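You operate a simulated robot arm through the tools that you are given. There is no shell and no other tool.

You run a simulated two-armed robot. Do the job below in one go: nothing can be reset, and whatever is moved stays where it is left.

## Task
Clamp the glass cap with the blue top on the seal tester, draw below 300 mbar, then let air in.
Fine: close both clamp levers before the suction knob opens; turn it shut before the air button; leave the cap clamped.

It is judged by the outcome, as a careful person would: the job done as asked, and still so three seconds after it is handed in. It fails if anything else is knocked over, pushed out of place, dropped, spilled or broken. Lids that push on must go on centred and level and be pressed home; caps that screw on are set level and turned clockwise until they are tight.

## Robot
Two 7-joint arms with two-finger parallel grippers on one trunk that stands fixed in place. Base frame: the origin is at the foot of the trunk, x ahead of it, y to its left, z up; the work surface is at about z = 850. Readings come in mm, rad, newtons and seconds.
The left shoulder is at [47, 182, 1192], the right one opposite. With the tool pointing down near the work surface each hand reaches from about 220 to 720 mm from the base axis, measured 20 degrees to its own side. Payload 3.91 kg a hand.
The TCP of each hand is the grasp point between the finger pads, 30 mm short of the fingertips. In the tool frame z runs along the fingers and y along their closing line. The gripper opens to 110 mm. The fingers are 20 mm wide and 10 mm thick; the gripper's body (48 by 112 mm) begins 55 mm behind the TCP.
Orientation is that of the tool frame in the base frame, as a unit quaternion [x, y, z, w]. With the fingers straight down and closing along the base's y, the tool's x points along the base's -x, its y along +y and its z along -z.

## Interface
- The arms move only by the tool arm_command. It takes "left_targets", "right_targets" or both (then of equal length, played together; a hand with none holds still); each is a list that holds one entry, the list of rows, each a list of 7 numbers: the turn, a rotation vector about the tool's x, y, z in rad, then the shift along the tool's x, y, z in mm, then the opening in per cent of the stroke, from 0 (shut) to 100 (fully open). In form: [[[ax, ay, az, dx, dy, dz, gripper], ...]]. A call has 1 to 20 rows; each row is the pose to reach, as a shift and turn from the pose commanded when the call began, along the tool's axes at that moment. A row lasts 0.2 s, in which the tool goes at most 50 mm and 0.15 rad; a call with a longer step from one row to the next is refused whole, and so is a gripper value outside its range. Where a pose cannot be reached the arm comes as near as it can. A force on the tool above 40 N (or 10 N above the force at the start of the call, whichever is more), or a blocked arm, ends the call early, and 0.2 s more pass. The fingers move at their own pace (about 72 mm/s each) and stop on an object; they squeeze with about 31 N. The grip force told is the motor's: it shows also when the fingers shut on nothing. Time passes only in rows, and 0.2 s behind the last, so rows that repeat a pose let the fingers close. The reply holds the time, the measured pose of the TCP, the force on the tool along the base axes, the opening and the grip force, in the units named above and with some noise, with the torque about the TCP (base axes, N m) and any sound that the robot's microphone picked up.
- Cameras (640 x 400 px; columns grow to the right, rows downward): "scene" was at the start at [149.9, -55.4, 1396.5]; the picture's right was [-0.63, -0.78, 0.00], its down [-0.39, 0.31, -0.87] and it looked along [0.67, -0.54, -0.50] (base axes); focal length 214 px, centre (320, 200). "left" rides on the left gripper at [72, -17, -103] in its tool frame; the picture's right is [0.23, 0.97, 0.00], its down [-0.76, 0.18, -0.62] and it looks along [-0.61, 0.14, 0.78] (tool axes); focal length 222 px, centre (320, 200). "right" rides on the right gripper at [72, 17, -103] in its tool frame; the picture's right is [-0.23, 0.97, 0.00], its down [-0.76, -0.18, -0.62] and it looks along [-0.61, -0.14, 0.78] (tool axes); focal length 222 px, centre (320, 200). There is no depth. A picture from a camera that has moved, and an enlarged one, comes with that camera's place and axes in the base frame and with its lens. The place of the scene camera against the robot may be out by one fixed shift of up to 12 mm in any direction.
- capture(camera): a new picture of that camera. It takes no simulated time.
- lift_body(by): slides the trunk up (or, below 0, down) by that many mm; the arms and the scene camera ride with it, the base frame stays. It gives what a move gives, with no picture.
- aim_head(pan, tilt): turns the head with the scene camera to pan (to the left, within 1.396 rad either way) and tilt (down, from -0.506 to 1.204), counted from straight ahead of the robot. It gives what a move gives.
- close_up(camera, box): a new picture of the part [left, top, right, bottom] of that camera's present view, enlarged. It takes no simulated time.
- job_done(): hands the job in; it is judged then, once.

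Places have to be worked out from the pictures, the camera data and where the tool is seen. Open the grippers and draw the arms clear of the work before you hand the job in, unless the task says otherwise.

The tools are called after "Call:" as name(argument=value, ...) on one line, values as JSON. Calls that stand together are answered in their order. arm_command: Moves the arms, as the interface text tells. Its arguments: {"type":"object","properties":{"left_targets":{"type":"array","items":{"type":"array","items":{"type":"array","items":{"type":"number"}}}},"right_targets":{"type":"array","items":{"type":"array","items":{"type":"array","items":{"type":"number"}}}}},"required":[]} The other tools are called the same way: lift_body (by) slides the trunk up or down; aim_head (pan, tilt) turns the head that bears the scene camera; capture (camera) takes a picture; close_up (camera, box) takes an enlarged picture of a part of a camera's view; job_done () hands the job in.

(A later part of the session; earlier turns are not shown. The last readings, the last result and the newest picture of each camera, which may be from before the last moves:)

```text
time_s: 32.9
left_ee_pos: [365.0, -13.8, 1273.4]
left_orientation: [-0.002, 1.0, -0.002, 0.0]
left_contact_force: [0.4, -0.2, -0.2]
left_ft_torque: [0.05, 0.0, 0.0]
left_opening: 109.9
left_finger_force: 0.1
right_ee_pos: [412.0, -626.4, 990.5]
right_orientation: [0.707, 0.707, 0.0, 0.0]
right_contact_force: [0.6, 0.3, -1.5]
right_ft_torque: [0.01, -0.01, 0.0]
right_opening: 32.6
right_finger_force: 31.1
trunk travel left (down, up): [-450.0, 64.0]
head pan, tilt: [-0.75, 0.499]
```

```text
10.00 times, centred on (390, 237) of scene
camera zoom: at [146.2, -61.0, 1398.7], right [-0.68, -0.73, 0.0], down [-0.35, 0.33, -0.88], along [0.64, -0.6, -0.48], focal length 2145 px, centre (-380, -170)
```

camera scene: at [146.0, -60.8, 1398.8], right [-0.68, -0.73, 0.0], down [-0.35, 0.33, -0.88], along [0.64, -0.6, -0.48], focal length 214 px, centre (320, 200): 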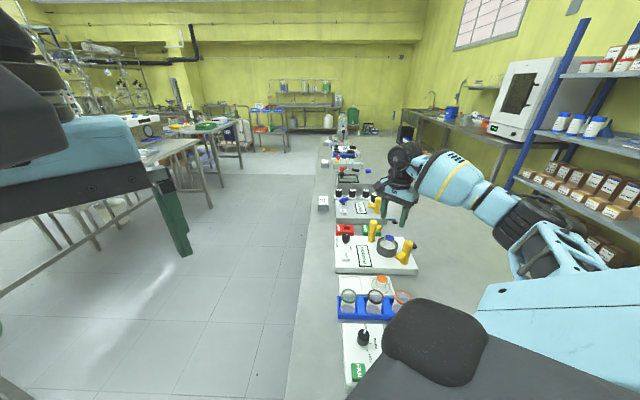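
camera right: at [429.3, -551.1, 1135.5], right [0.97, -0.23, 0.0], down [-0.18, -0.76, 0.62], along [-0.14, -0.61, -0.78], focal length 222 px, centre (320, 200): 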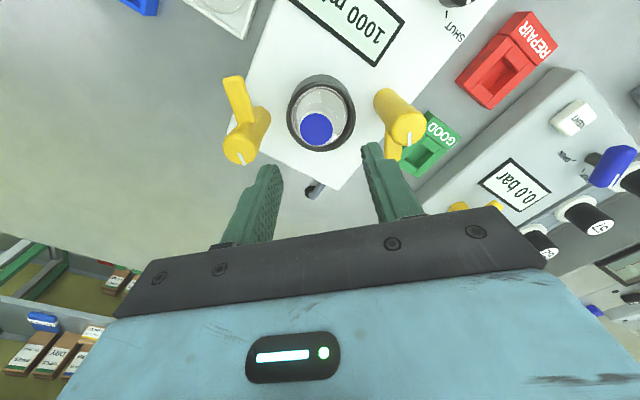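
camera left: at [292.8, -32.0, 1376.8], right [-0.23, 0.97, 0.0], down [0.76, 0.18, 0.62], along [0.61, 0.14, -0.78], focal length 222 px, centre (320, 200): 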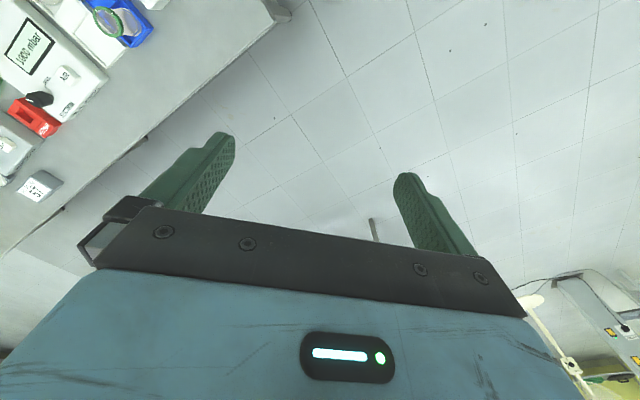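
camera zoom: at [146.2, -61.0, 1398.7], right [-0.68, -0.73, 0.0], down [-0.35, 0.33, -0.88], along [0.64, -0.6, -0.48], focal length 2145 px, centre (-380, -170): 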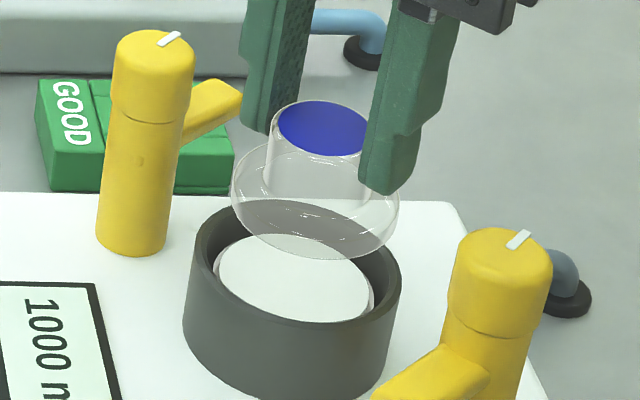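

Lifted clear, the cap tilts about 3° toward +y about the finger axis and is square along x. I'll tilt the tool slightly to level it and re-measure.

Call:
arm_command(right_targets=[[[0, 0.055, 0, 0, 0, 0, 10], [0, 0.055, 0, 0, 0, 0, 10]]])

Call:
close_up(camera="right", box=[255, 75, 385, 205])

Call:
close_up(camera="scene", box=[376, 220, 406, 250])

```text
time_s: 33.5
left_ee_pos: [364.6, -14.1, 1273.8]
left_orientation: [-0.002, 1.0, -0.001, 0.0]
left_contact_force: [0.0, 0.0, 0.5]
left_ft_torque: [-0.01, 0.01, -0.02]
left_opening: 110.0
left_finger_force: 0.1
right_ee_pos: [411.9, -625.2, 990.8]
right_orientation: [0.706, 0.707, 0.021, -0.019]
right_contact_force: [-0.2, 0.4, -0.3]
right_ft_torque: [0.01, 0.02, -0.04]
right_opening: 32.7
right_finger_force: 30.8
trunk travel left (down, up): [-450.0, 64.0]
head pan, tilt: [-0.75, 0.499]
```

```text
3.08 times, centred on (320, 140) of right
camera zoom: at [428.5, -558.0, 1098.6], right [0.97, -0.23, -0.01], down [-0.18, -0.8, 0.58], along [-0.14, -0.56, -0.81], focal length 684 px, centre (320, 385)
```

zoom: 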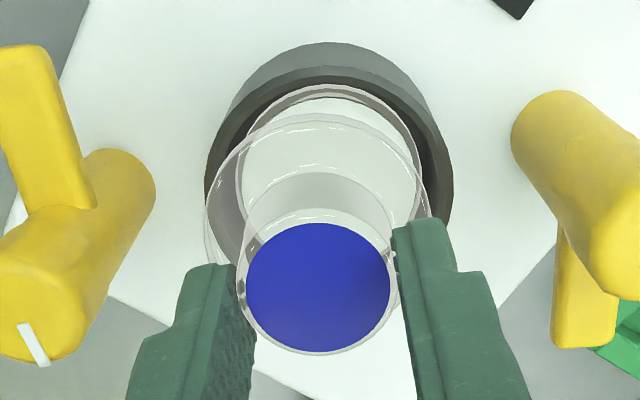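

```text
13.33 times, centred on (391, 235) of scene
camera zoom: at [146.0, -60.7, 1398.8], right [-0.68, -0.73, 0.0], down [-0.35, 0.33, -0.88], along [0.64, -0.6, -0.48], focal length 2860 px, centre (-627, -267)
```

zoom: 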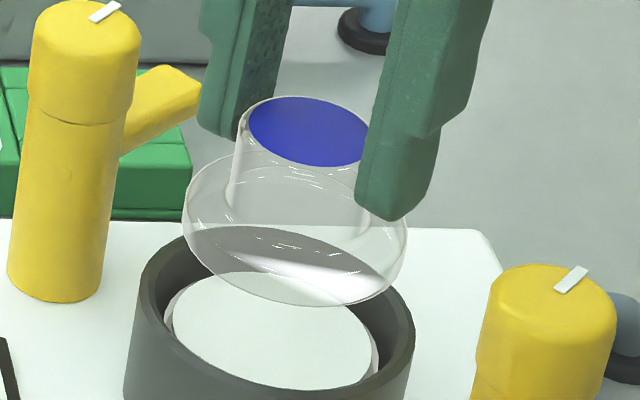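

The tilt and grip offset leave the cap's axis uncertain by several millimetres. Rather than guess, I'll take the cap back to its flat tray slot at about (414.5, -435), set it down level, and regrip it squarely in both directions.

Call:
arm_command(right_targets=[[[0, 0, 0, 0.8, 0, -15, 10], [0, 0, 0, 1.6, 0, -29, 10], [0, 0, 0, 37, 0.5, -27, 10], [0, 0, 0, 75, 1, -25, 10], [0, 0, 0, 113, 1.4, -23, 10], [0, 0, 0, 151, 1.8, -21, 10], [0, 0, 0, 187.8, 2.2, -18.7, 10], [0, 0, 0, 187.8, 2.2, -18.7, 10]]])

Call:
capture(camera="right")

Call:
close_up(camera="scene", box=[330, 240, 410, 325])

```text
time_s: 35.2
left_ee_pos: [366.0, -14.4, 1273.7]
left_orientation: [-0.002, 1.0, 0.0, 0.0]
left_contact_force: [-0.4, -0.2, -0.2]
left_ft_torque: [0.02, 0.03, -0.03]
left_opening: 109.9
left_finger_force: 0.1
right_ee_pos: [413.6, -438.4, 1019.5]
right_orientation: [0.706, 0.708, 0.02, -0.018]
right_contact_force: [-0.1, 0.2, 0.0]
right_ft_torque: [0.01, -0.03, 0.0]
right_opening: 32.3
right_finger_force: 31.5
trunk travel left (down, up): [-450.0, 64.0]
head pan, tilt: [-0.75, 0.499]
```

```text
taken
camera right: at [429.9, -370.8, 1126.0], right [0.97, -0.23, -0.01], down [-0.18, -0.79, 0.58], along [-0.14, -0.56, -0.81], focal length 222 px, centre (320, 200)
```

right: 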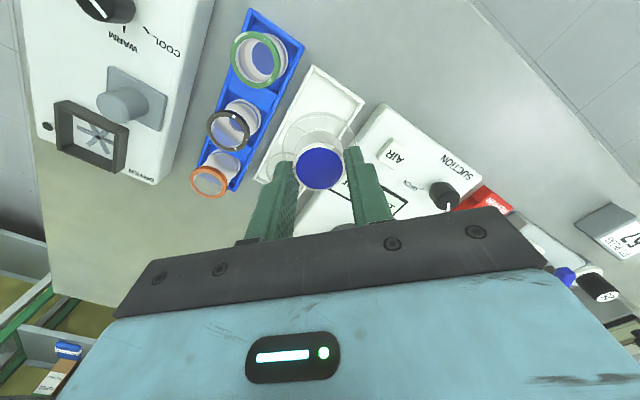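

```text
4.71 times, centred on (370, 282) of scene
camera zoom: at [145.8, -61.2, 1398.8], right [-0.68, -0.73, 0.0], down [-0.35, 0.33, -0.88], along [0.64, -0.6, -0.48], focal length 1009 px, centre (85, -188)
```

zoom: 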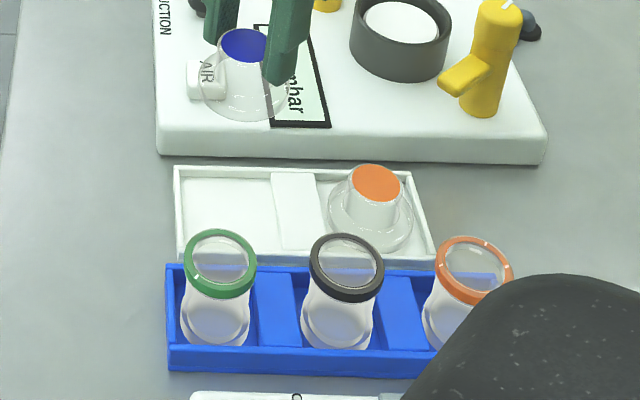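

Call:
close_up(camera="right", box=[240, 50, 400, 200])

Call:
close_up(camera="scene", box=[350, 260, 420, 310])

```text
2.67 times, centred on (320, 125) of right
camera zoom: at [429.9, -370.8, 1126.0], right [0.97, -0.23, -0.01], down [-0.18, -0.79, 0.58], along [-0.14, -0.56, -0.81], focal length 592 px, centre (320, 400)
```

zoom: 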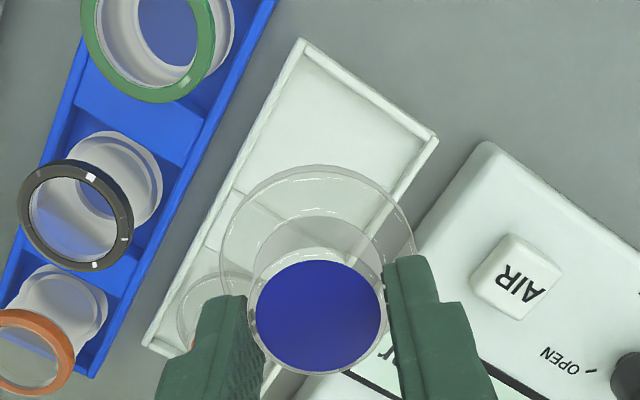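

```text
8.00 times, centred on (385, 285) of scene
camera zoom: at [145.8, -61.2, 1398.8], right [-0.68, -0.73, 0.0], down [-0.35, 0.33, -0.88], along [0.64, -0.6, -0.48], focal length 1716 px, centre (-200, -480)
```

zoom: 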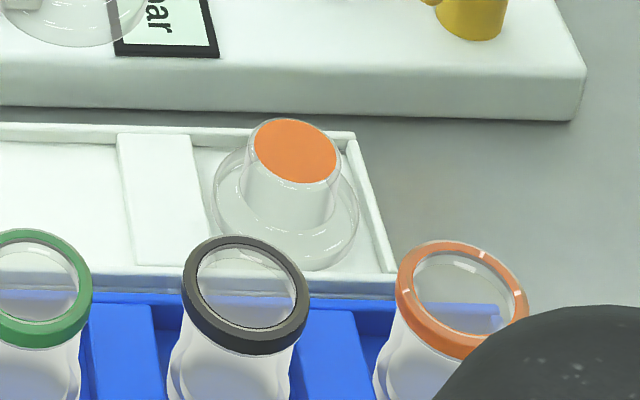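

The slot is centred near (414.5, -435.2), and the held cap's axis is judged within about 1 mm of that. I'll lower to about 9 mm above the floor and check.

Call:
arm_command(right_targets=[[[0, 0, 0, -1.9, 0.3, 35, 10], [0, 0, 0, -3.8, 0.3, 70, 10], [0, 0, 0, -5.0, 0.3, 92, 10], [0, 0, 0, -5.0, 0.3, 92, 10]]])

Call:
close_up(camera="right", box=[240, 60, 400, 200])

Call:
close_up(camera="scene", box=[335, 255, 405, 310])

```text
time_s: 36.2
left_ee_pos: [366.1, -14.3, 1274.7]
left_orientation: [-0.002, 1.0, 0.0, 0.001]
left_contact_force: [0.4, -0.7, 0.1]
left_ft_torque: [0.03, 0.0, -0.02]
left_opening: 109.9
left_finger_force: 0.2
right_ee_pos: [415.3, -438.5, 926.4]
right_orientation: [0.706, 0.708, 0.019, -0.018]
right_contact_force: [-0.3, 0.4, -0.7]
right_ft_torque: [0.04, 0.01, -0.01]
right_opening: 32.4
right_finger_force: 31.0
trunk travel left (down, up): [-450.0, 64.0]
head pan, tilt: [-0.75, 0.499]
```

```text
2.86 times, centred on (320, 130) of right
camera zoom: at [431.8, -371.2, 1033.6], right [0.97, -0.23, -0.01], down [-0.18, -0.79, 0.58], along [-0.14, -0.56, -0.81], focal length 635 px, centre (320, 400)
```

zoom: 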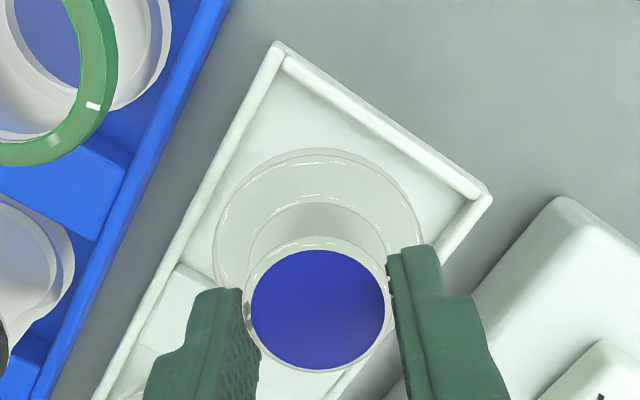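

```text
7.27 times, centred on (370, 282) of scene
camera zoom: at [146.0, -60.7, 1398.8], right [-0.68, -0.73, 0.0], down [-0.35, 0.33, -0.88], along [0.64, -0.6, -0.48], focal length 1560 px, centre (-44, -400)
```

zoom: 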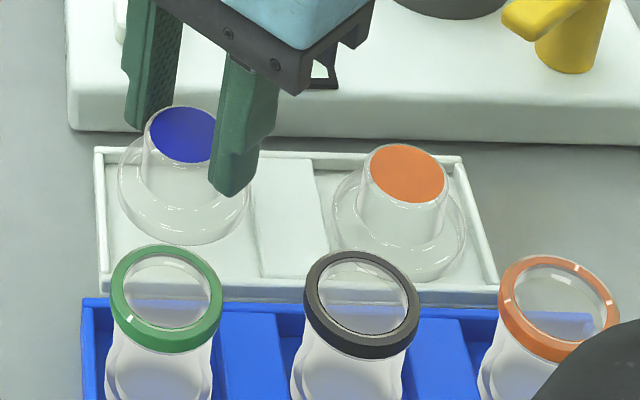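

The cap is centred over its slot to about 1 mm. I'll lower it the last 16 mm to touch the floor.

Call:
arm_command(right_targets=[[[0, 0, 0, -0.4, 0, 7, 10], [0, 0, 0, -0.7, 0, 13, 10], [0, 0, 0, -0.9, 0, 16, 10], [0, 0, 0, -0.9, 0, 16, 10]]])

Call:
close_up(camera="scene", box=[335, 255, 405, 310])

```text
time_s: 37.2
left_ee_pos: [364.9, -15.0, 1273.9]
left_orientation: [-0.002, 1.0, -0.001, 0.0]
left_contact_force: [-0.7, -0.5, -0.5]
left_ft_torque: [0.01, -0.02, 0.04]
left_opening: 110.3
left_finger_force: 0.0
right_ee_pos: [415.1, -439.2, 909.0]
right_orientation: [0.707, 0.707, 0.019, -0.02]
right_contact_force: [-0.3, 0.3, -0.7]
right_ft_torque: [-0.02, -0.02, 0.0]
right_opening: 32.6
right_finger_force: 30.7
trunk travel left (down, up): [-450.0, 64.0]
head pan, tilt: [-0.75, 0.499]
```

```text
7.27 times, centred on (370, 282) of scene
camera zoom: at [146.0, -60.8, 1398.8], right [-0.68, -0.73, 0.0], down [-0.35, 0.33, -0.88], along [0.64, -0.6, -0.48], focal length 1560 px, centre (-44, -400)
```

zoom: 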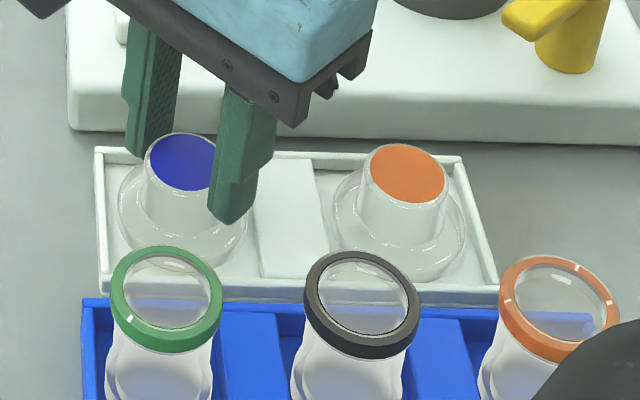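

There's no contact yet, and the blue knob looks 1–2 mm higher than it should be when resting. I'll lower another 4 mm.

Call:
arm_command(right_targets=[[[0, 0, 0, -0.1, 0, 2, 10], [0, 0, 0, -0.2, 0, 4, 10], [0, 0, 0, -0.2, 0, 4, 10]]])

```text
time_s: 38.0
left_ee_pos: [365.0, -13.4, 1273.9]
left_orientation: [-0.002, 1.0, -0.002, 0.001]
left_contact_force: [-1.0, 0.3, -0.9]
left_ft_torque: [0.02, 0.01, 0.01]
left_opening: 110.1
left_finger_force: 0.0
right_ee_pos: [414.3, -439.8, 907.4]
right_orientation: [0.707, 0.707, 0.02, -0.02]
right_contact_force: [0.1, -0.2, 0.0]
right_ft_torque: [0.02, 0.04, -0.02]
right_opening: 32.3
right_finger_force: 31.0
trunk travel left (down, up): [-450.0, 64.0]
head pan, tilt: [-0.75, 0.499]
```

Call:
arm_command(right_targets=[[[0, 0, 0, -0.1, 0, 2, 10], [0, 0, 0, -0.2, 0, 4, 10], [0, 0, 0, -0.2, 0, 4, 10]]])

Call:
close_up(camera="scene", box=[335, 255, 405, 310])

```text
time_s: 38.9
left_ee_pos: [364.6, -13.1, 1274.5]
left_orientation: [-0.001, 1.0, -0.001, 0.001]
left_contact_force: [-0.3, 0.1, 0.2]
left_ft_torque: [0.01, 0.0, 0.04]
left_opening: 110.0
left_finger_force: 0.0
right_ee_pos: [415.2, -438.8, 906.6]
right_orientation: [0.706, 0.708, 0.021, -0.016]
right_contact_force: [-0.3, -1.1, 20.6]
right_ft_torque: [-0.03, 0.08, -0.02]
right_opening: 32.6
right_finger_force: 31.4
trunk travel left (down, up): [-450.0, 64.0]
head pan, tilt: [-0.75, 0.499]
```

```text
7.27 times, centred on (370, 282) of scene
camera zoom: at [144.5, -59.5, 1399.2], right [-0.68, -0.73, 0.0], down [-0.35, 0.33, -0.88], along [0.64, -0.6, -0.48], focal length 1560 px, centre (-44, -400)
```

zoom: 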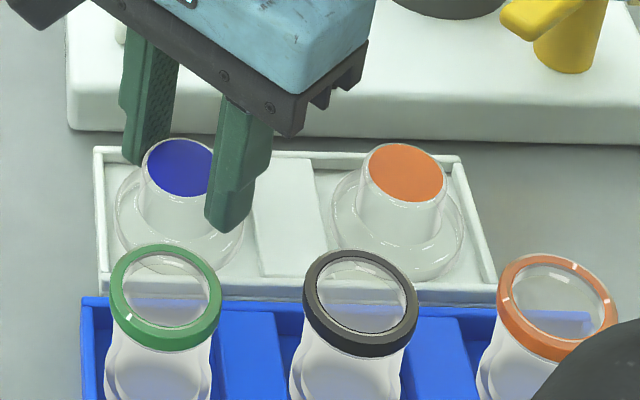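

The cap is flat on the slot floor with an even 20 N. I'll unload, open the fingers, rise 60 mm and bring the tool back to vertical.

Call:
arm_command(right_targets=[[[0, 0, 0, 0.1, 0, -2.5, 10], [0, 0, 0, 0.1, 0, -2.5, 10], [0, 0, 0, 0.1, 0, -2.5, 35], [0, 0, 0, 0.1, 0, -2.5, 50], [0, 0, 0, 0.1, 0, -2.5, 50], [0, 0, 0, 1.1, 0, -20, 50], [0, 0, 0, 2.2, 0, -40, 50], [0, -0.055, 0, 3.3, 0, -62, 50], [0, -0.055, 0, 3.3, 0, -62, 50]]])

Call:
close_up(camera="right", box=[240, 60, 400, 200])

Call:
close_up(camera="scene", box=[335, 255, 405, 310])

```text
time_s: 40.9
left_ee_pos: [365.2, -15.3, 1274.5]
left_orientation: [-0.002, 1.0, -0.001, 0.0]
left_contact_force: [0.8, 0.0, 0.3]
left_ft_torque: [0.02, -0.02, 0.01]
left_opening: 110.0
left_finger_force: 0.1
right_ee_pos: [415.7, -437.2, 965.1]
right_orientation: [0.707, 0.707, 0.0, 0.0]
right_contact_force: [0.0, 0.6, -0.1]
right_ft_torque: [-0.02, 0.0, -0.02]
right_opening: 55.0
right_finger_force: 0.0
trunk travel left (down, up): [-450.0, 64.0]
head pan, tilt: [-0.75, 0.499]
```

```text
2.86 times, centred on (320, 130) of right
camera zoom: at [432.1, -364.6, 1069.9], right [0.97, -0.23, 0.0], down [-0.18, -0.76, 0.62], along [-0.14, -0.61, -0.78], focal length 635 px, centre (320, 400)
```

zoom: 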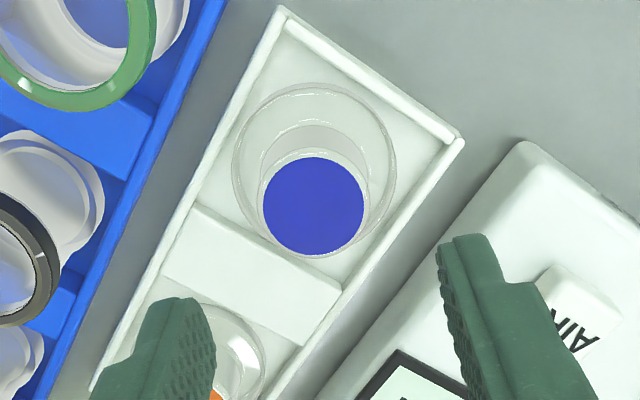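

```text
7.27 times, centred on (370, 282) of scene
camera zoom: at [146.0, -61.1, 1398.7], right [-0.68, -0.73, 0.0], down [-0.35, 0.33, -0.88], along [0.64, -0.6, -0.48], focal length 1560 px, centre (-44, -400)
```

zoom: 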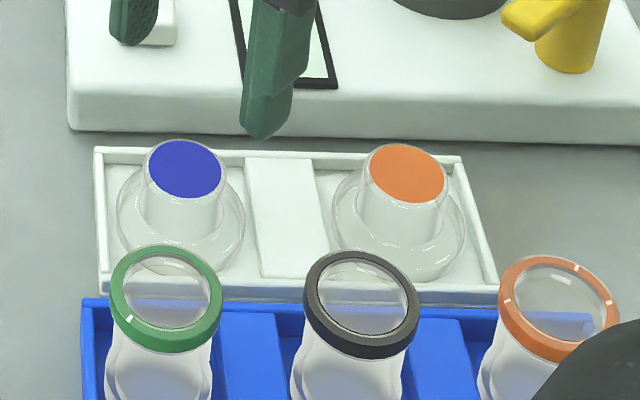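

The cap sits flat in its slot again, with the knob about 4 mm in +y from the TCP. I'll shift to be over it and turn back to the yaw that closes mostly along y.

Call:
arm_command(right_targets=[[[0, 0, -0.13, 2, -0.2, 0, 50], [0, 0, -0.26, 4.1, -0.3, 0, 50], [0, 0, -0.39, 4.1, -0.3, 0, 50], [0, 0, -0.52, 4.1, -0.3, 0, 50], [0, 0, -0.65, 4.1, -0.3, 0, 50], [0, 0, -0.78, 4.1, -0.3, 0, 50], [0, 0, -0.91, 4.1, -0.3, 0, 50], [0, 0, -1.04, 4.1, -0.3, 0, 50], [0, 0, -1.17, 4.1, -0.3, 0, 50], [0, 0, -1.17, 4.1, -0.3, 0, 50]]])

Call:
close_up(camera="right", box=[240, 60, 400, 200])

```text
time_s: 43.0
left_ee_pos: [364.7, -16.2, 1273.7]
left_orientation: [-0.001, 1.0, -0.001, 0.0]
left_contact_force: [0.1, -0.5, -0.3]
left_ft_torque: [-0.01, 0.0, 0.02]
left_opening: 110.1
left_finger_force: 0.2
right_ee_pos: [414.4, -435.0, 964.8]
right_orientation: [0.197, 0.98, 0.0, 0.0]
right_contact_force: [-0.3, -0.6, -0.4]
right_ft_torque: [0.01, -0.01, 0.0]
right_opening: 54.9
right_finger_force: 0.1
trunk travel left (down, up): [-450.0, 64.0]
head pan, tilt: [-0.75, 0.499]
```

```text
2.86 times, centred on (320, 130) of right
camera zoom: at [354.0, -390.4, 1069.9], right [0.59, 0.81, 0.0], down [0.63, -0.46, 0.62], along [0.51, -0.37, -0.78], focal length 635 px, centre (320, 400)
```

zoom: 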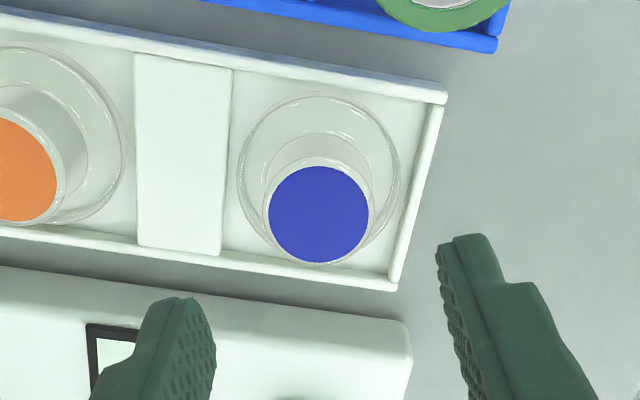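

The knob is within 1 mm of the TCP. I'll trim 1 mm, descend to z≈907 and grip.

Call:
arm_command(right_targets=[[[0, 0, 0, 1.0, -0.2, 25, 50], [0, 0, 0, 1.0, -0.2, 48, 50], [0, 0, 0, 1.0, -0.2, 58, 50], [0, 0, 0, 1.0, -0.2, 58, 50], [0, 0, 0, 1.0, -0.2, 58, 30], [0, 0, 0, 1.0, -0.2, 58, 10], [0, 0, 0, 1.0, -0.2, 58, 10]]])

Call:
close_up(camera="right", box=[255, 75, 385, 205])

```text
time_s: 44.6
left_ee_pos: [366.0, -14.5, 1274.1]
left_orientation: [-0.002, 1.0, -0.001, 0.001]
left_contact_force: [-1.0, 1.1, 0.5]
left_ft_torque: [0.0, 0.0, 0.03]
left_opening: 109.7
left_finger_force: 0.1
right_ee_pos: [413.7, -434.9, 906.7]
right_orientation: [0.2, 0.98, 0.0, 0.0]
right_contact_force: [1.0, -1.1, -0.5]
right_ft_torque: [-0.02, 0.0, -0.06]
right_opening: 32.8
right_finger_force: 30.9
trunk travel left (down, up): [-450.0, 64.0]
head pan, tilt: [-0.75, 0.499]
```

```text
3.08 times, centred on (320, 140) of right
camera zoom: at [352.8, -391.1, 1010.5], right [0.59, 0.81, 0.0], down [0.63, -0.46, 0.62], along [0.5, -0.37, -0.78], focal length 684 px, centre (320, 385)
```

zoom: 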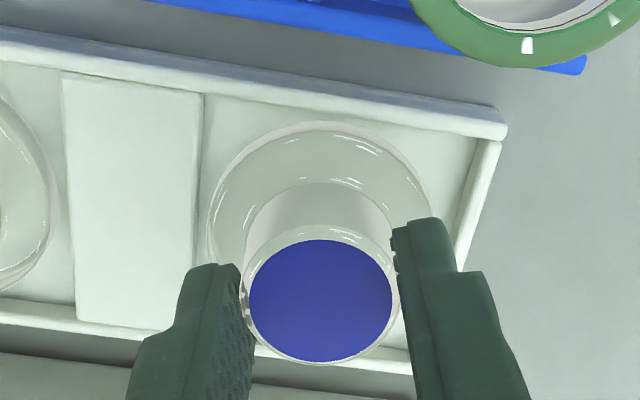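

The cap is now level and on the TCP axis (knob centred to about 0.5 mm). I'll lift it, carry it back over the ring, and hover about 20 mm above the rim.

Call:
arm_command(right_targets=[[[0, 0, 0, 0, 0, -10, 10], [0, 0, 0, 0, 0, -50, 10], [0, 0, 0, 0, 0, -95, 10], [0, 0, 0, -15, -35, -100, 10], [0, 0, 0, -30, -70, -100, 10], [0, 0, 0, -45, -106, -100, 10], [0, 0, 0, -60, -142, -100, 10], [0, 0, 0, -74.1, -175.5, -100, 10], [0, 0, 0, -74.1, -175.5, -80, 10], [0, 0, 0, -74.1, -175.5, -80, 10]]])

Call:
close_up(camera="right", box=[255, 65, 385, 195])

Call:
close_up(camera="scene", box=[372, 220, 408, 256])

```text
time_s: 46.9
left_ee_pos: [366.0, -14.0, 1274.4]
left_orientation: [-0.002, 1.0, -0.001, 0.001]
left_contact_force: [0.2, -1.0, 0.8]
left_ft_torque: [0.0, 0.03, 0.02]
left_opening: 109.8
left_finger_force: 0.0
right_ee_pos: [413.1, -625.0, 988.2]
right_orientation: [0.198, 0.98, 0.0, 0.001]
right_contact_force: [0.9, 0.0, -1.0]
right_ft_torque: [-0.01, 0.03, -0.03]
right_opening: 32.6
right_finger_force: 30.9
trunk travel left (down, up): [-450.0, 64.0]
head pan, tilt: [-0.75, 0.499]
```

```text
3.08 times, centred on (320, 130) of right
camera zoom: at [353.0, -580.2, 1091.8], right [0.59, 0.81, 0.0], down [0.63, -0.46, 0.62], along [0.51, -0.37, -0.78], focal length 684 px, centre (320, 415)
```

zoom: 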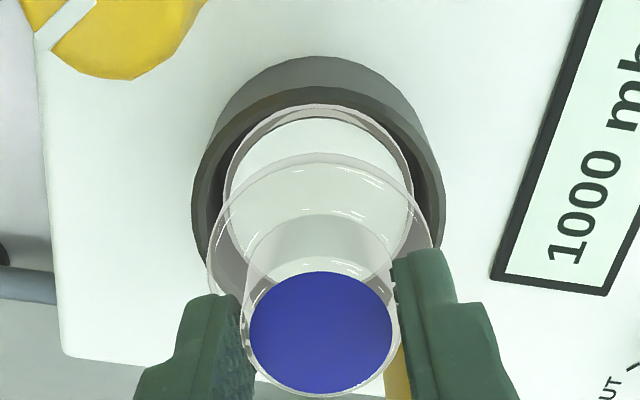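

```text
11.11 times, centred on (390, 238) of scene
camera zoom: at [146.0, -60.8, 1398.8], right [-0.68, -0.73, 0.0], down [-0.35, 0.33, -0.88], along [0.64, -0.6, -0.48], focal length 2383 px, centre (-458, -222)
```

zoom: 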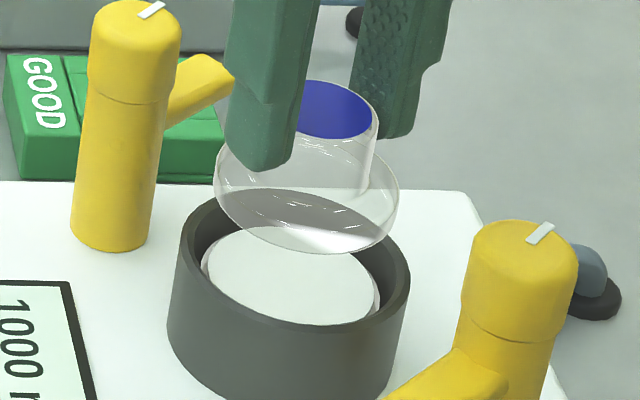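

Call:
close_up(camera="right", box=[275, 75, 365, 165])

Call:
close_up(camera="scene", box=[378, 226, 402, 254])

```text
4.44 times, centred on (320, 120) of right
camera zoom: at [353.0, -580.2, 1091.8], right [0.59, 0.81, 0.0], down [0.63, -0.46, 0.62], along [0.51, -0.37, -0.78], focal length 987 px, centre (320, 556)
```

zoom: 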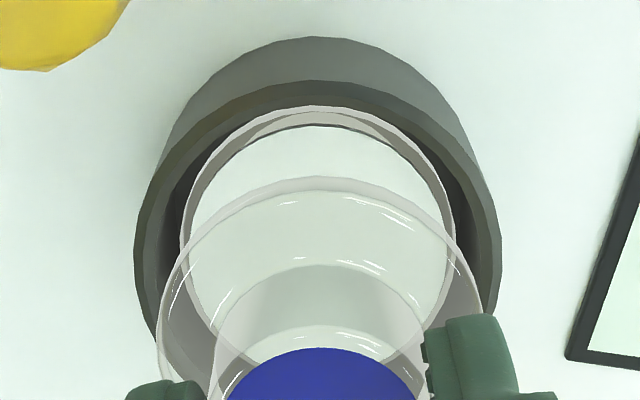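

```text
14.29 times, centred on (390, 240) of scene
camera zoom: at [146.0, -60.8, 1398.8], right [-0.68, -0.73, 0.0], down [-0.35, 0.33, -0.88], along [0.64, -0.6, -0.48], focal length 3064 px, centre (-680, -371)
```

zoom: 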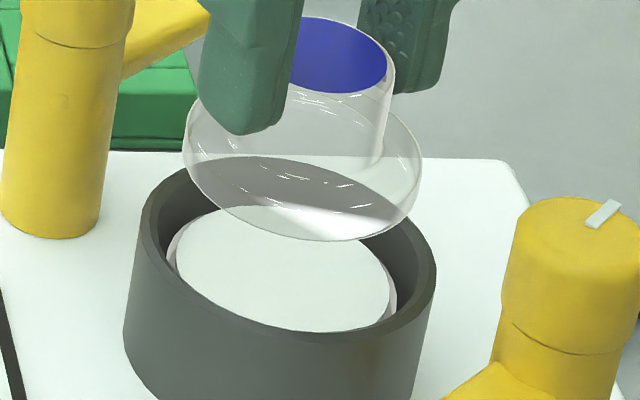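

The plug and ring centre read about 1 mm further along the camera axis than the cap, and the scene view agrees. I'll shift by that and lower to just about touching.

Call:
arm_command(right_targets=[[[0, 0, 0, -0.9, -0.5, 8, 10], [0, 0, 0, -0.9, -0.5, 18, 10], [0, 0, 0, -0.9, -0.5, 26, 10], [0, 0, 0, -0.9, -0.5, 30, 10], [0, 0, 0, -0.9, -0.5, 30, 10]]])

Call:
close_up(camera="right", box=[275, 85, 365, 175])

Call:
close_up(camera="scene", box=[378, 230, 402, 258])

```text
time_s: 48.0
left_ee_pos: [366.4, -14.6, 1273.1]
left_orientation: [-0.002, 1.0, -0.001, -0.001]
left_contact_force: [0.8, -0.2, -0.7]
left_ft_torque: [0.02, 0.01, 0.01]
left_opening: 110.3
left_finger_force: 0.1
right_ee_pos: [413.6, -626.7, 957.1]
right_orientation: [0.199, 0.98, -0.001, 0.0]
right_contact_force: [0.5, 0.1, -0.3]
right_ft_torque: [0.02, 0.01, 0.01]
right_opening: 32.5
right_finger_force: 30.7
trunk travel left (down, up): [-450.0, 64.0]
head pan, tilt: [-0.75, 0.499]
```

```text
4.44 times, centred on (320, 130) of right
camera zoom: at [353.7, -581.8, 1061.5], right [0.59, 0.81, 0.0], down [0.63, -0.46, 0.62], along [0.5, -0.37, -0.78], focal length 987 px, centre (320, 511)
```

zoom: 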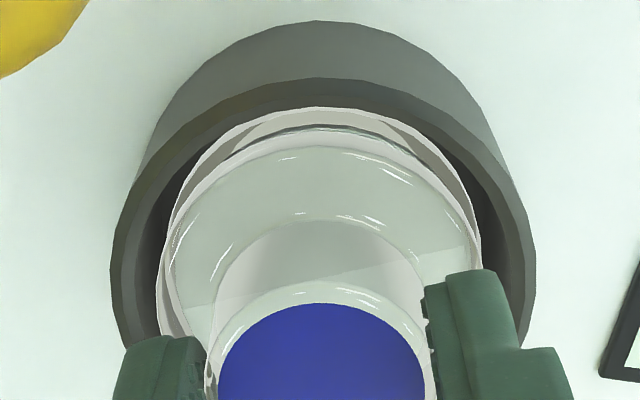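

```text
14.29 times, centred on (390, 244) of scene
camera zoom: at [146.0, -60.9, 1398.8], right [-0.68, -0.73, 0.0], down [-0.35, 0.33, -0.88], along [0.64, -0.6, -0.48], focal length 3064 px, centre (-680, -429)
```

zoom: 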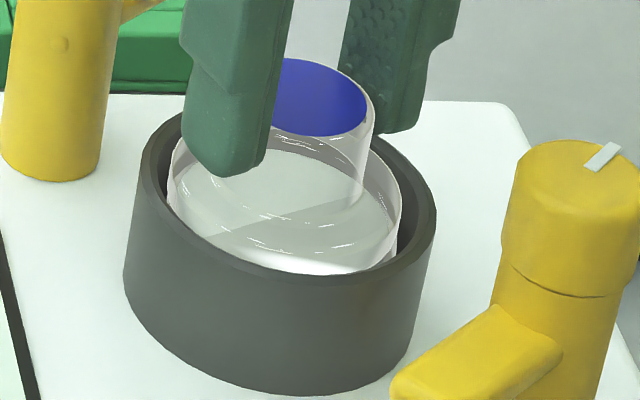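

No contact yet, and the cap sits centred in the bore to about 0.5 mm. I'll lower slowly and watch the force.

Call:
arm_command(right_targets=[[[0, 0, 0, 0, 0, 2, 10], [0, 0, 0, 0, 0, 4, 10], [0, 0, 0, 0, 0, 4, 10]]])

```text
time_s: 48.9
left_ee_pos: [364.8, -13.2, 1276.2]
left_orientation: [-0.001, 1.0, -0.002, 0.001]
left_contact_force: [-0.5, 0.2, 0.3]
left_ft_torque: [-0.01, -0.05, -0.01]
left_opening: 110.0
left_finger_force: 0.1
right_ee_pos: [413.7, -625.8, 957.2]
right_orientation: [0.199, 0.98, -0.001, 0.004]
right_contact_force: [0.0, -3.1, 20.8]
right_ft_torque: [-0.14, -0.01, -0.05]
right_opening: 32.6
right_finger_force: 31.1
trunk travel left (down, up): [-450.0, 64.0]
head pan, tilt: [-0.75, 0.499]
```

The contact is now 20 N and very even (within 1 mm of the axis) at z≈957. I'll look closely to see whether the skirt is down on the gasket or sitting on the plug.

Call:
close_up(camera="right", box=[275, 85, 365, 175])

Call:
close_up(camera="scene", box=[378, 232, 402, 258])

```text
4.44 times, centred on (320, 130) of right
camera zoom: at [353.0, -581.1, 1060.6], right [0.59, 0.81, 0.0], down [0.63, -0.46, 0.63], along [0.51, -0.37, -0.78], focal length 987 px, centre (320, 511)
```

zoom: 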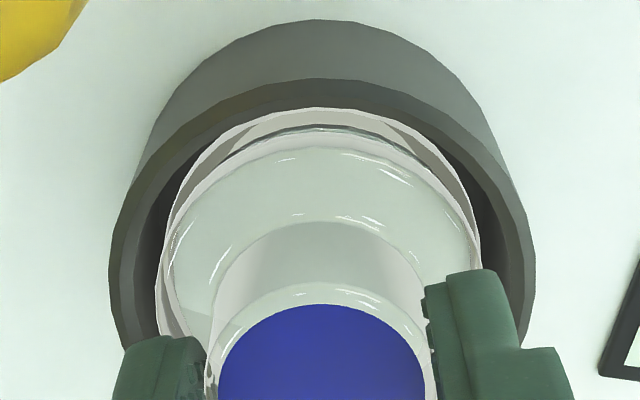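

```text
15.38 times, centred on (390, 245) of scene
camera zoom: at [144.4, -59.1, 1399.3], right [-0.68, -0.73, 0.0], down [-0.35, 0.33, -0.88], along [0.64, -0.6, -0.48], focal length 3300 px, centre (-757, -492)
```

zoom: 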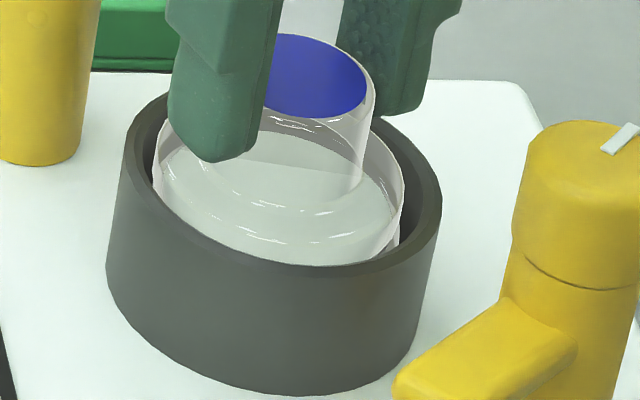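

The contact is even all round. I'll unload 3 mm, open the fingers and see whether the cap stays level.

Call:
arm_command(right_targets=[[[0, 0, 0, 0, 0, -2.8, 10], [0, 0, 0, 0, 0, -2.8, 10], [0, 0, 0, 0, 0, -2.8, 35], [0, 0, 0, 0, 0, -2.8, 50], [0, 0, 0, 0, 0, -2.8, 50]]])

Call:
close_up(camera="right", box=[265, 85, 375, 195])

Call:
close_up(camera="scene", box=[378, 230, 402, 258])

```text
time_s: 50.0
left_ee_pos: [365.0, -15.1, 1273.5]
left_orientation: [-0.002, 1.0, -0.001, 0.0]
left_contact_force: [0.0, 0.0, 1.3]
left_ft_torque: [0.04, 0.03, -0.03]
left_opening: 110.1
left_finger_force: 0.1
right_ee_pos: [414.7, -626.6, 954.8]
right_orientation: [0.197, 0.98, 0.0, 0.001]
right_contact_force: [0.7, 0.3, -0.2]
right_ft_torque: [0.02, -0.01, 0.01]
right_opening: 54.9
right_finger_force: 0.1
trunk travel left (down, up): [-450.0, 64.0]
head pan, tilt: [-0.75, 0.499]
```

```text
3.64 times, centred on (320, 140) of right
camera zoom: at [354.1, -581.7, 1059.7], right [0.59, 0.81, 0.0], down [0.63, -0.46, 0.62], along [0.5, -0.37, -0.78], focal length 808 px, centre (320, 418)
```

zoom: 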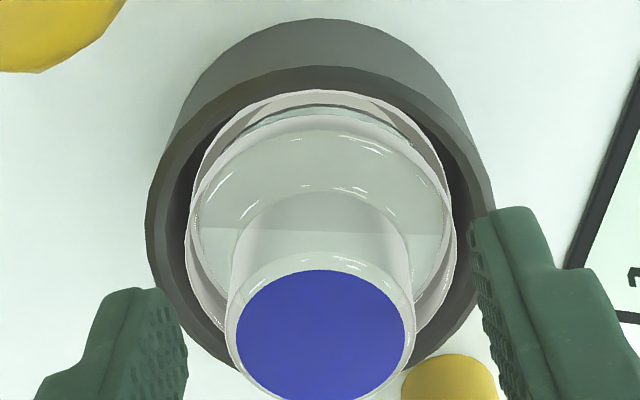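

```text
14.29 times, centred on (390, 244) of scene
camera zoom: at [146.1, -60.9, 1398.7], right [-0.68, -0.73, 0.0], down [-0.35, 0.33, -0.88], along [0.64, -0.6, -0.48], focal length 3064 px, centre (-680, -429)
```

zoom: 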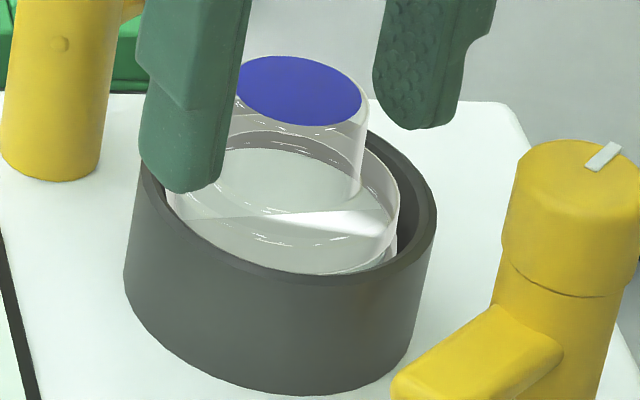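

After release the knob seems to lean slightly away from the wrist camera. I'll rise and check it from two directions.

Call:
arm_command(right_targets=[[[0, 0, 0, 0, 0, -20, 50], [0, 0, 0, 0, 0, -50, 50], [0, 0, 0, 0, 0, -78, 50], [0, 0, 0, 0, 0, -78, 50]]])

Call:
close_up(camera="right", box=[280, 65, 360, 155])

Call:
close_up(camera="scene", box=[376, 228, 404, 258])

```text
time_s: 51.0
left_ee_pos: [366.4, -15.1, 1273.4]
left_orientation: [-0.002, 1.0, -0.001, 0.0]
left_contact_force: [-0.3, 1.0, -0.7]
left_ft_torque: [0.04, 0.02, -0.01]
left_opening: 110.0
left_finger_force: 0.0
right_ee_pos: [415.1, -627.0, 1033.5]
right_orientation: [0.199, 0.98, -0.001, 0.001]
right_contact_force: [0.2, -0.3, 0.5]
right_ft_torque: [0.03, -0.01, -0.02]
right_opening: 55.0
right_finger_force: 0.1
trunk travel left (down, up): [-450.0, 64.0]
head pan, tilt: [-0.75, 0.499]
```

```text
4.44 times, centred on (320, 110) of right
camera zoom: at [354.0, -582.9, 1137.2], right [0.59, 0.81, 0.0], down [0.63, -0.46, 0.62], along [0.51, -0.37, -0.78], focal length 987 px, centre (320, 600)
```

zoom: 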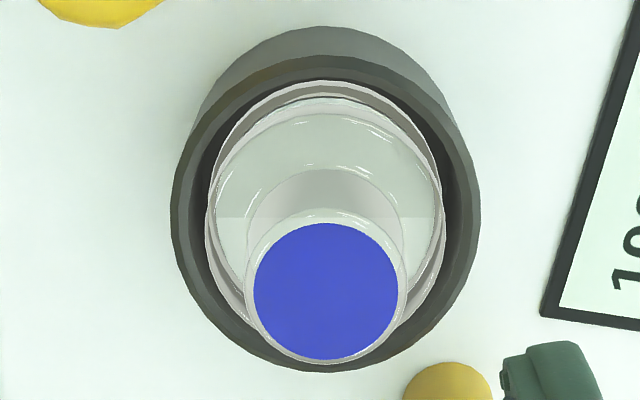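

```text
13.33 times, centred on (390, 243) of scene
camera zoom: at [146.0, -61.0, 1398.7], right [-0.68, -0.73, 0.0], down [-0.35, 0.33, -0.88], along [0.64, -0.6, -0.48], focal length 2860 px, centre (-613, -373)
```

zoom: 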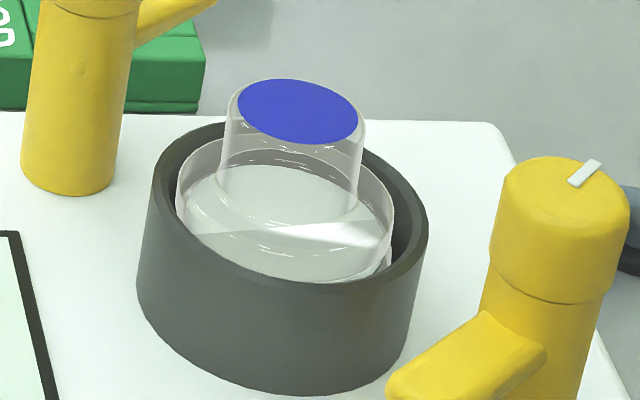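

The cap now leans about 3° toward az -40°, so its far side has slipped over the plug edge while the near side still rides on it. It needs about 1 mm more toward the robot. I'll yaw the hand so that the fingers close along that direction, which levels and centres the cap.

Call:
arm_command(right_targets=[[[0, 0, 0.14, 0, 0, 0, 50], [0, 0, 0.28, 0, 0, 0, 50], [0, 0, 0.42, 0, 0, 0, 50], [0, 0, 0.56, 0, 0, 0, 50], [0, 0, 0.7, 0, 0, 0, 50], [0, 0, 0.84, 0, 0, 0, 50], [0, 0, 0.98, 0, 0, 0, 50], [0, 0, 1.12, 0, 0, 0, 50], [0, 0, 1.26, 0, 0, 0, 50], [0, 0, 1.4, 0, 0, 0, 50], [0, 0, 1.54, 0, 0, 0, 50], [0, 0, 1.68, 0, 0, 0, 50], [0, 0, 1.8, 0, 0, 0, 50], [0, 0, 1.8, 0, 0, 0, 50]]])

Call:
close_up(camera="right", box=[270, 60, 370, 160])

Call:
capture(camera="right")

```text
time_s: 54.0
left_ee_pos: [365.7, -14.8, 1273.4]
left_orientation: [-0.002, 1.0, 0.0, -0.001]
left_contact_force: [0.2, -0.7, 0.6]
left_ft_torque: [0.0, 0.0, 0.03]
left_opening: 109.8
left_finger_force: 0.0
right_ee_pos: [414.9, -627.0, 1032.4]
right_orientation: [0.892, 0.453, 0.0, 0.0]
right_contact_force: [0.3, -0.4, -0.5]
right_ft_torque: [0.0, 0.0, 0.04]
right_opening: 55.2
right_finger_force: 0.1
trunk travel left (down, up): [-450.0, 64.0]
head pan, tilt: [-0.75, 0.499]
```

```text
4.00 times, centred on (320, 110) of right
camera zoom: at [469.9, -577.2, 1137.7], right [0.65, -0.76, 0.0], down [-0.59, -0.51, 0.62], along [-0.47, -0.41, -0.78], focal length 888 px, centre (320, 560)
```

zoom: 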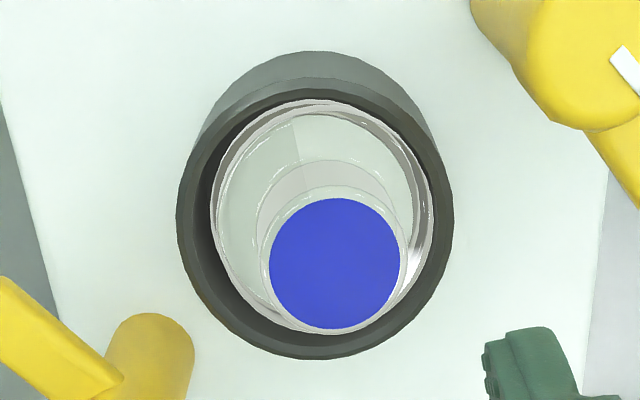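

```text
taken
camera right: at [469.9, -577.2, 1137.7], right [0.65, -0.76, 0.0], down [-0.59, -0.51, 0.62], along [-0.47, -0.41, -0.78], focal length 222 px, centre (320, 200)
```

right: 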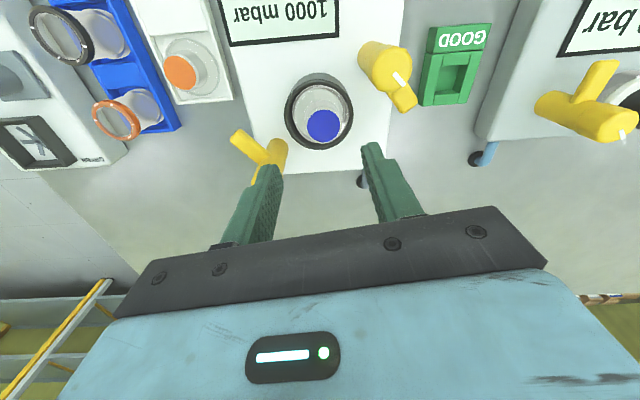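

The two near-perpendicular views show the cap is centred one way but about 3 mm off along az -36°, with a 3° lean that way. The ring is at TCP + (0, +1.6). The fingers now close exactly along that error, so I'll move over the ring centre, go down, close to re-centre, and lift 6 mm.

Call:
arm_command(right_targets=[[[0, 0, 0, 1.2, -1.0, 25, 50], [0, 0, 0, 1.2, -1.0, 50, 50], [0, 0, 0, 1.2, -1.0, 68, 50], [0, 0, 0, 1.2, -1.0, 75, 50], [0, 0, 0, 1.2, -1.0, 75, 50], [0, 0, 0, 1.2, -1.0, 75, 38], [0, 0, 0, 1.2, -1.0, 75, 30], [0, 0, 0, 1.2, -1.0, 75, 10], [0, 0, 0, 1.2, -1.0, 75, 10]]])

Call:
close_up(camera="right", box=[265, 80, 375, 190])

Call:
close_up(camera="scene", box=[376, 228, 404, 258])

```text
time_s: 56.0
left_ee_pos: [365.7, -13.9, 1274.0]
left_orientation: [-0.001, 1.0, -0.001, 0.0]
left_contact_force: [-0.6, 0.0, 0.2]
left_ft_torque: [-0.01, 0.0, 0.04]
left_opening: 110.1
left_finger_force: 0.1
right_ee_pos: [414.8, -626.6, 959.4]
right_orientation: [0.891, 0.454, 0.0, 0.0]
right_contact_force: [1.0, 0.0, 0.4]
right_ft_torque: [-0.09, -0.01, 0.0]
right_opening: 32.6
right_finger_force: 31.1
trunk travel left (down, up): [-450.0, 64.0]
head pan, tilt: [-0.75, 0.499]
```

```text
3.64 times, centred on (320, 135) of right
camera zoom: at [470.4, -575.8, 1063.4], right [0.65, -0.76, 0.0], down [-0.59, -0.51, 0.62], along [-0.47, -0.41, -0.78], focal length 808 px, centre (320, 436)
```

zoom: 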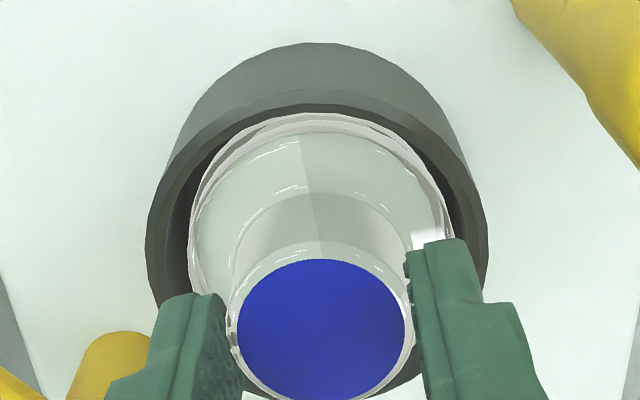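

```text
13.33 times, centred on (390, 243) of scene
camera zoom: at [146.0, -60.8, 1398.8], right [-0.68, -0.73, 0.0], down [-0.35, 0.33, -0.88], along [0.64, -0.6, -0.48], focal length 2860 px, centre (-613, -373)
```

zoom: 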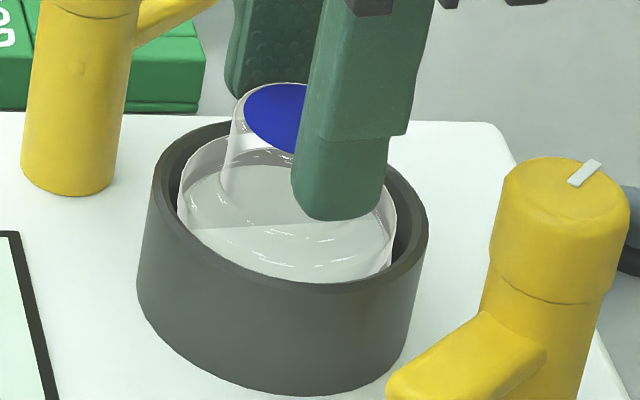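

The cap is gripped and squared; the ring centre is still about 0.9 mm to the left in this view. I'll lift 5 mm, shift by that, and lower with force feedback.

Call:
arm_command(right_targets=[[[0, 0, 0, 0, 0, -6, 10], [0, 0, 0, 0.2, -0.9, -6, 10], [0, 0, 0, 0.2, -0.9, -6, 10]]])

Call:
close_up(camera="right", box=[265, 80, 375, 190])

Call:
close_up(camera="scene", box=[376, 228, 404, 258])

```text
time_s: 56.9
left_ee_pos: [365.8, -14.6, 1273.4]
left_orientation: [-0.002, 1.0, 0.0, 0.0]
left_contact_force: [-0.9, 1.1, 0.3]
left_ft_torque: [-0.02, 0.0, 0.01]
left_opening: 109.9
left_finger_force: 0.0
right_ee_pos: [415.2, -624.4, 964.9]
right_orientation: [0.891, 0.454, 0.001, 0.0]
right_contact_force: [0.4, -0.1, -0.7]
right_ft_torque: [-0.03, -0.02, 0.03]
right_opening: 32.6
right_finger_force: 31.0
trunk travel left (down, up): [-450.0, 64.0]
head pan, tilt: [-0.75, 0.499]
```

```text
3.64 times, centred on (320, 135) of right
camera zoom: at [469.8, -574.6, 1068.9], right [0.65, -0.76, 0.0], down [-0.59, -0.51, 0.62], along [-0.47, -0.41, -0.78], focal length 808 px, centre (320, 436)
```

zoom: 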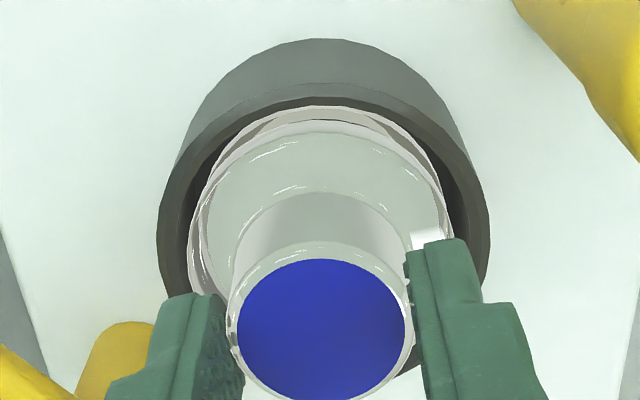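

```text
13.33 times, centred on (390, 243) of scene
camera zoom: at [146.1, -60.8, 1398.7], right [-0.68, -0.73, 0.0], down [-0.35, 0.33, -0.88], along [0.64, -0.6, -0.48], focal length 2860 px, centre (-613, -373)
```

zoom: 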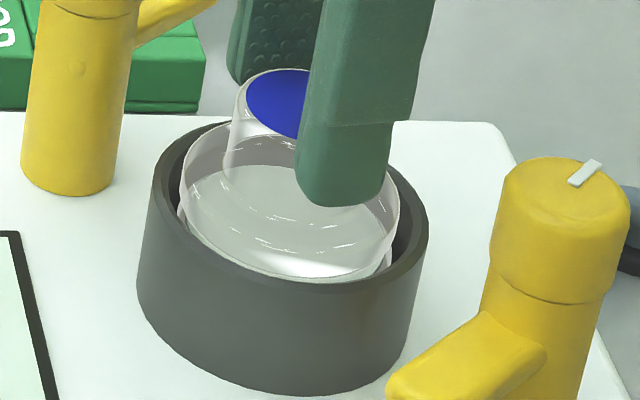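

Now the ring is about 0.6 mm the other way. I'll trim back 0.5 mm and lower in small steps.

Call:
arm_command(right_targets=[[[0, 0, 0, -0.1, 0.5, 0, 10], [0, 0, 0, -0.1, 0.5, 3, 10], [0, 0, 0, -0.1, 0.5, 6, 10], [0, 0, 0, -0.1, 0.5, 8, 10], [0, 0, 0, -0.1, 0.5, 8, 10]]])

Call:
close_up(camera="right", box=[265, 80, 375, 190])

```text
time_s: 58.0
left_ee_pos: [364.5, -13.8, 1274.3]
left_orientation: [-0.002, 1.0, -0.001, 0.0]
left_contact_force: [-0.3, 0.3, -0.5]
left_ft_torque: [-0.02, -0.02, -0.05]
left_opening: 109.9
left_finger_force: 0.0
right_ee_pos: [413.7, -624.3, 958.5]
right_orientation: [0.891, 0.454, 0.001, 0.002]
right_contact_force: [-0.1, -1.1, 11.8]
right_ft_torque: [-0.06, 0.02, 0.04]
right_opening: 32.6
right_finger_force: 31.1
trunk travel left (down, up): [-450.0, 64.0]
head pan, tilt: [-0.75, 0.499]
```

```text
3.64 times, centred on (320, 135) of right
camera zoom: at [469.2, -574.8, 1063.4], right [0.65, -0.76, 0.0], down [-0.59, -0.51, 0.62], along [-0.47, -0.41, -0.78], focal length 808 px, centre (320, 436)
```

zoom: 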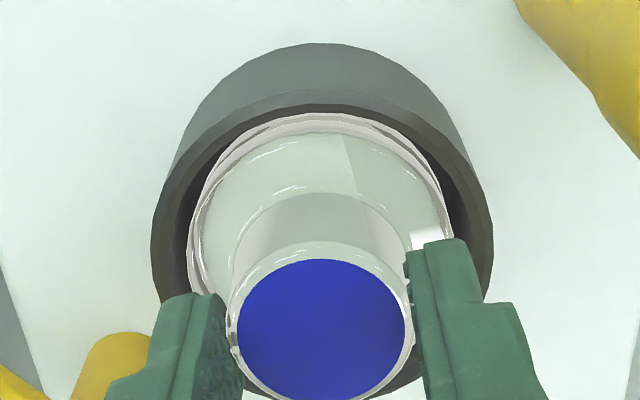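

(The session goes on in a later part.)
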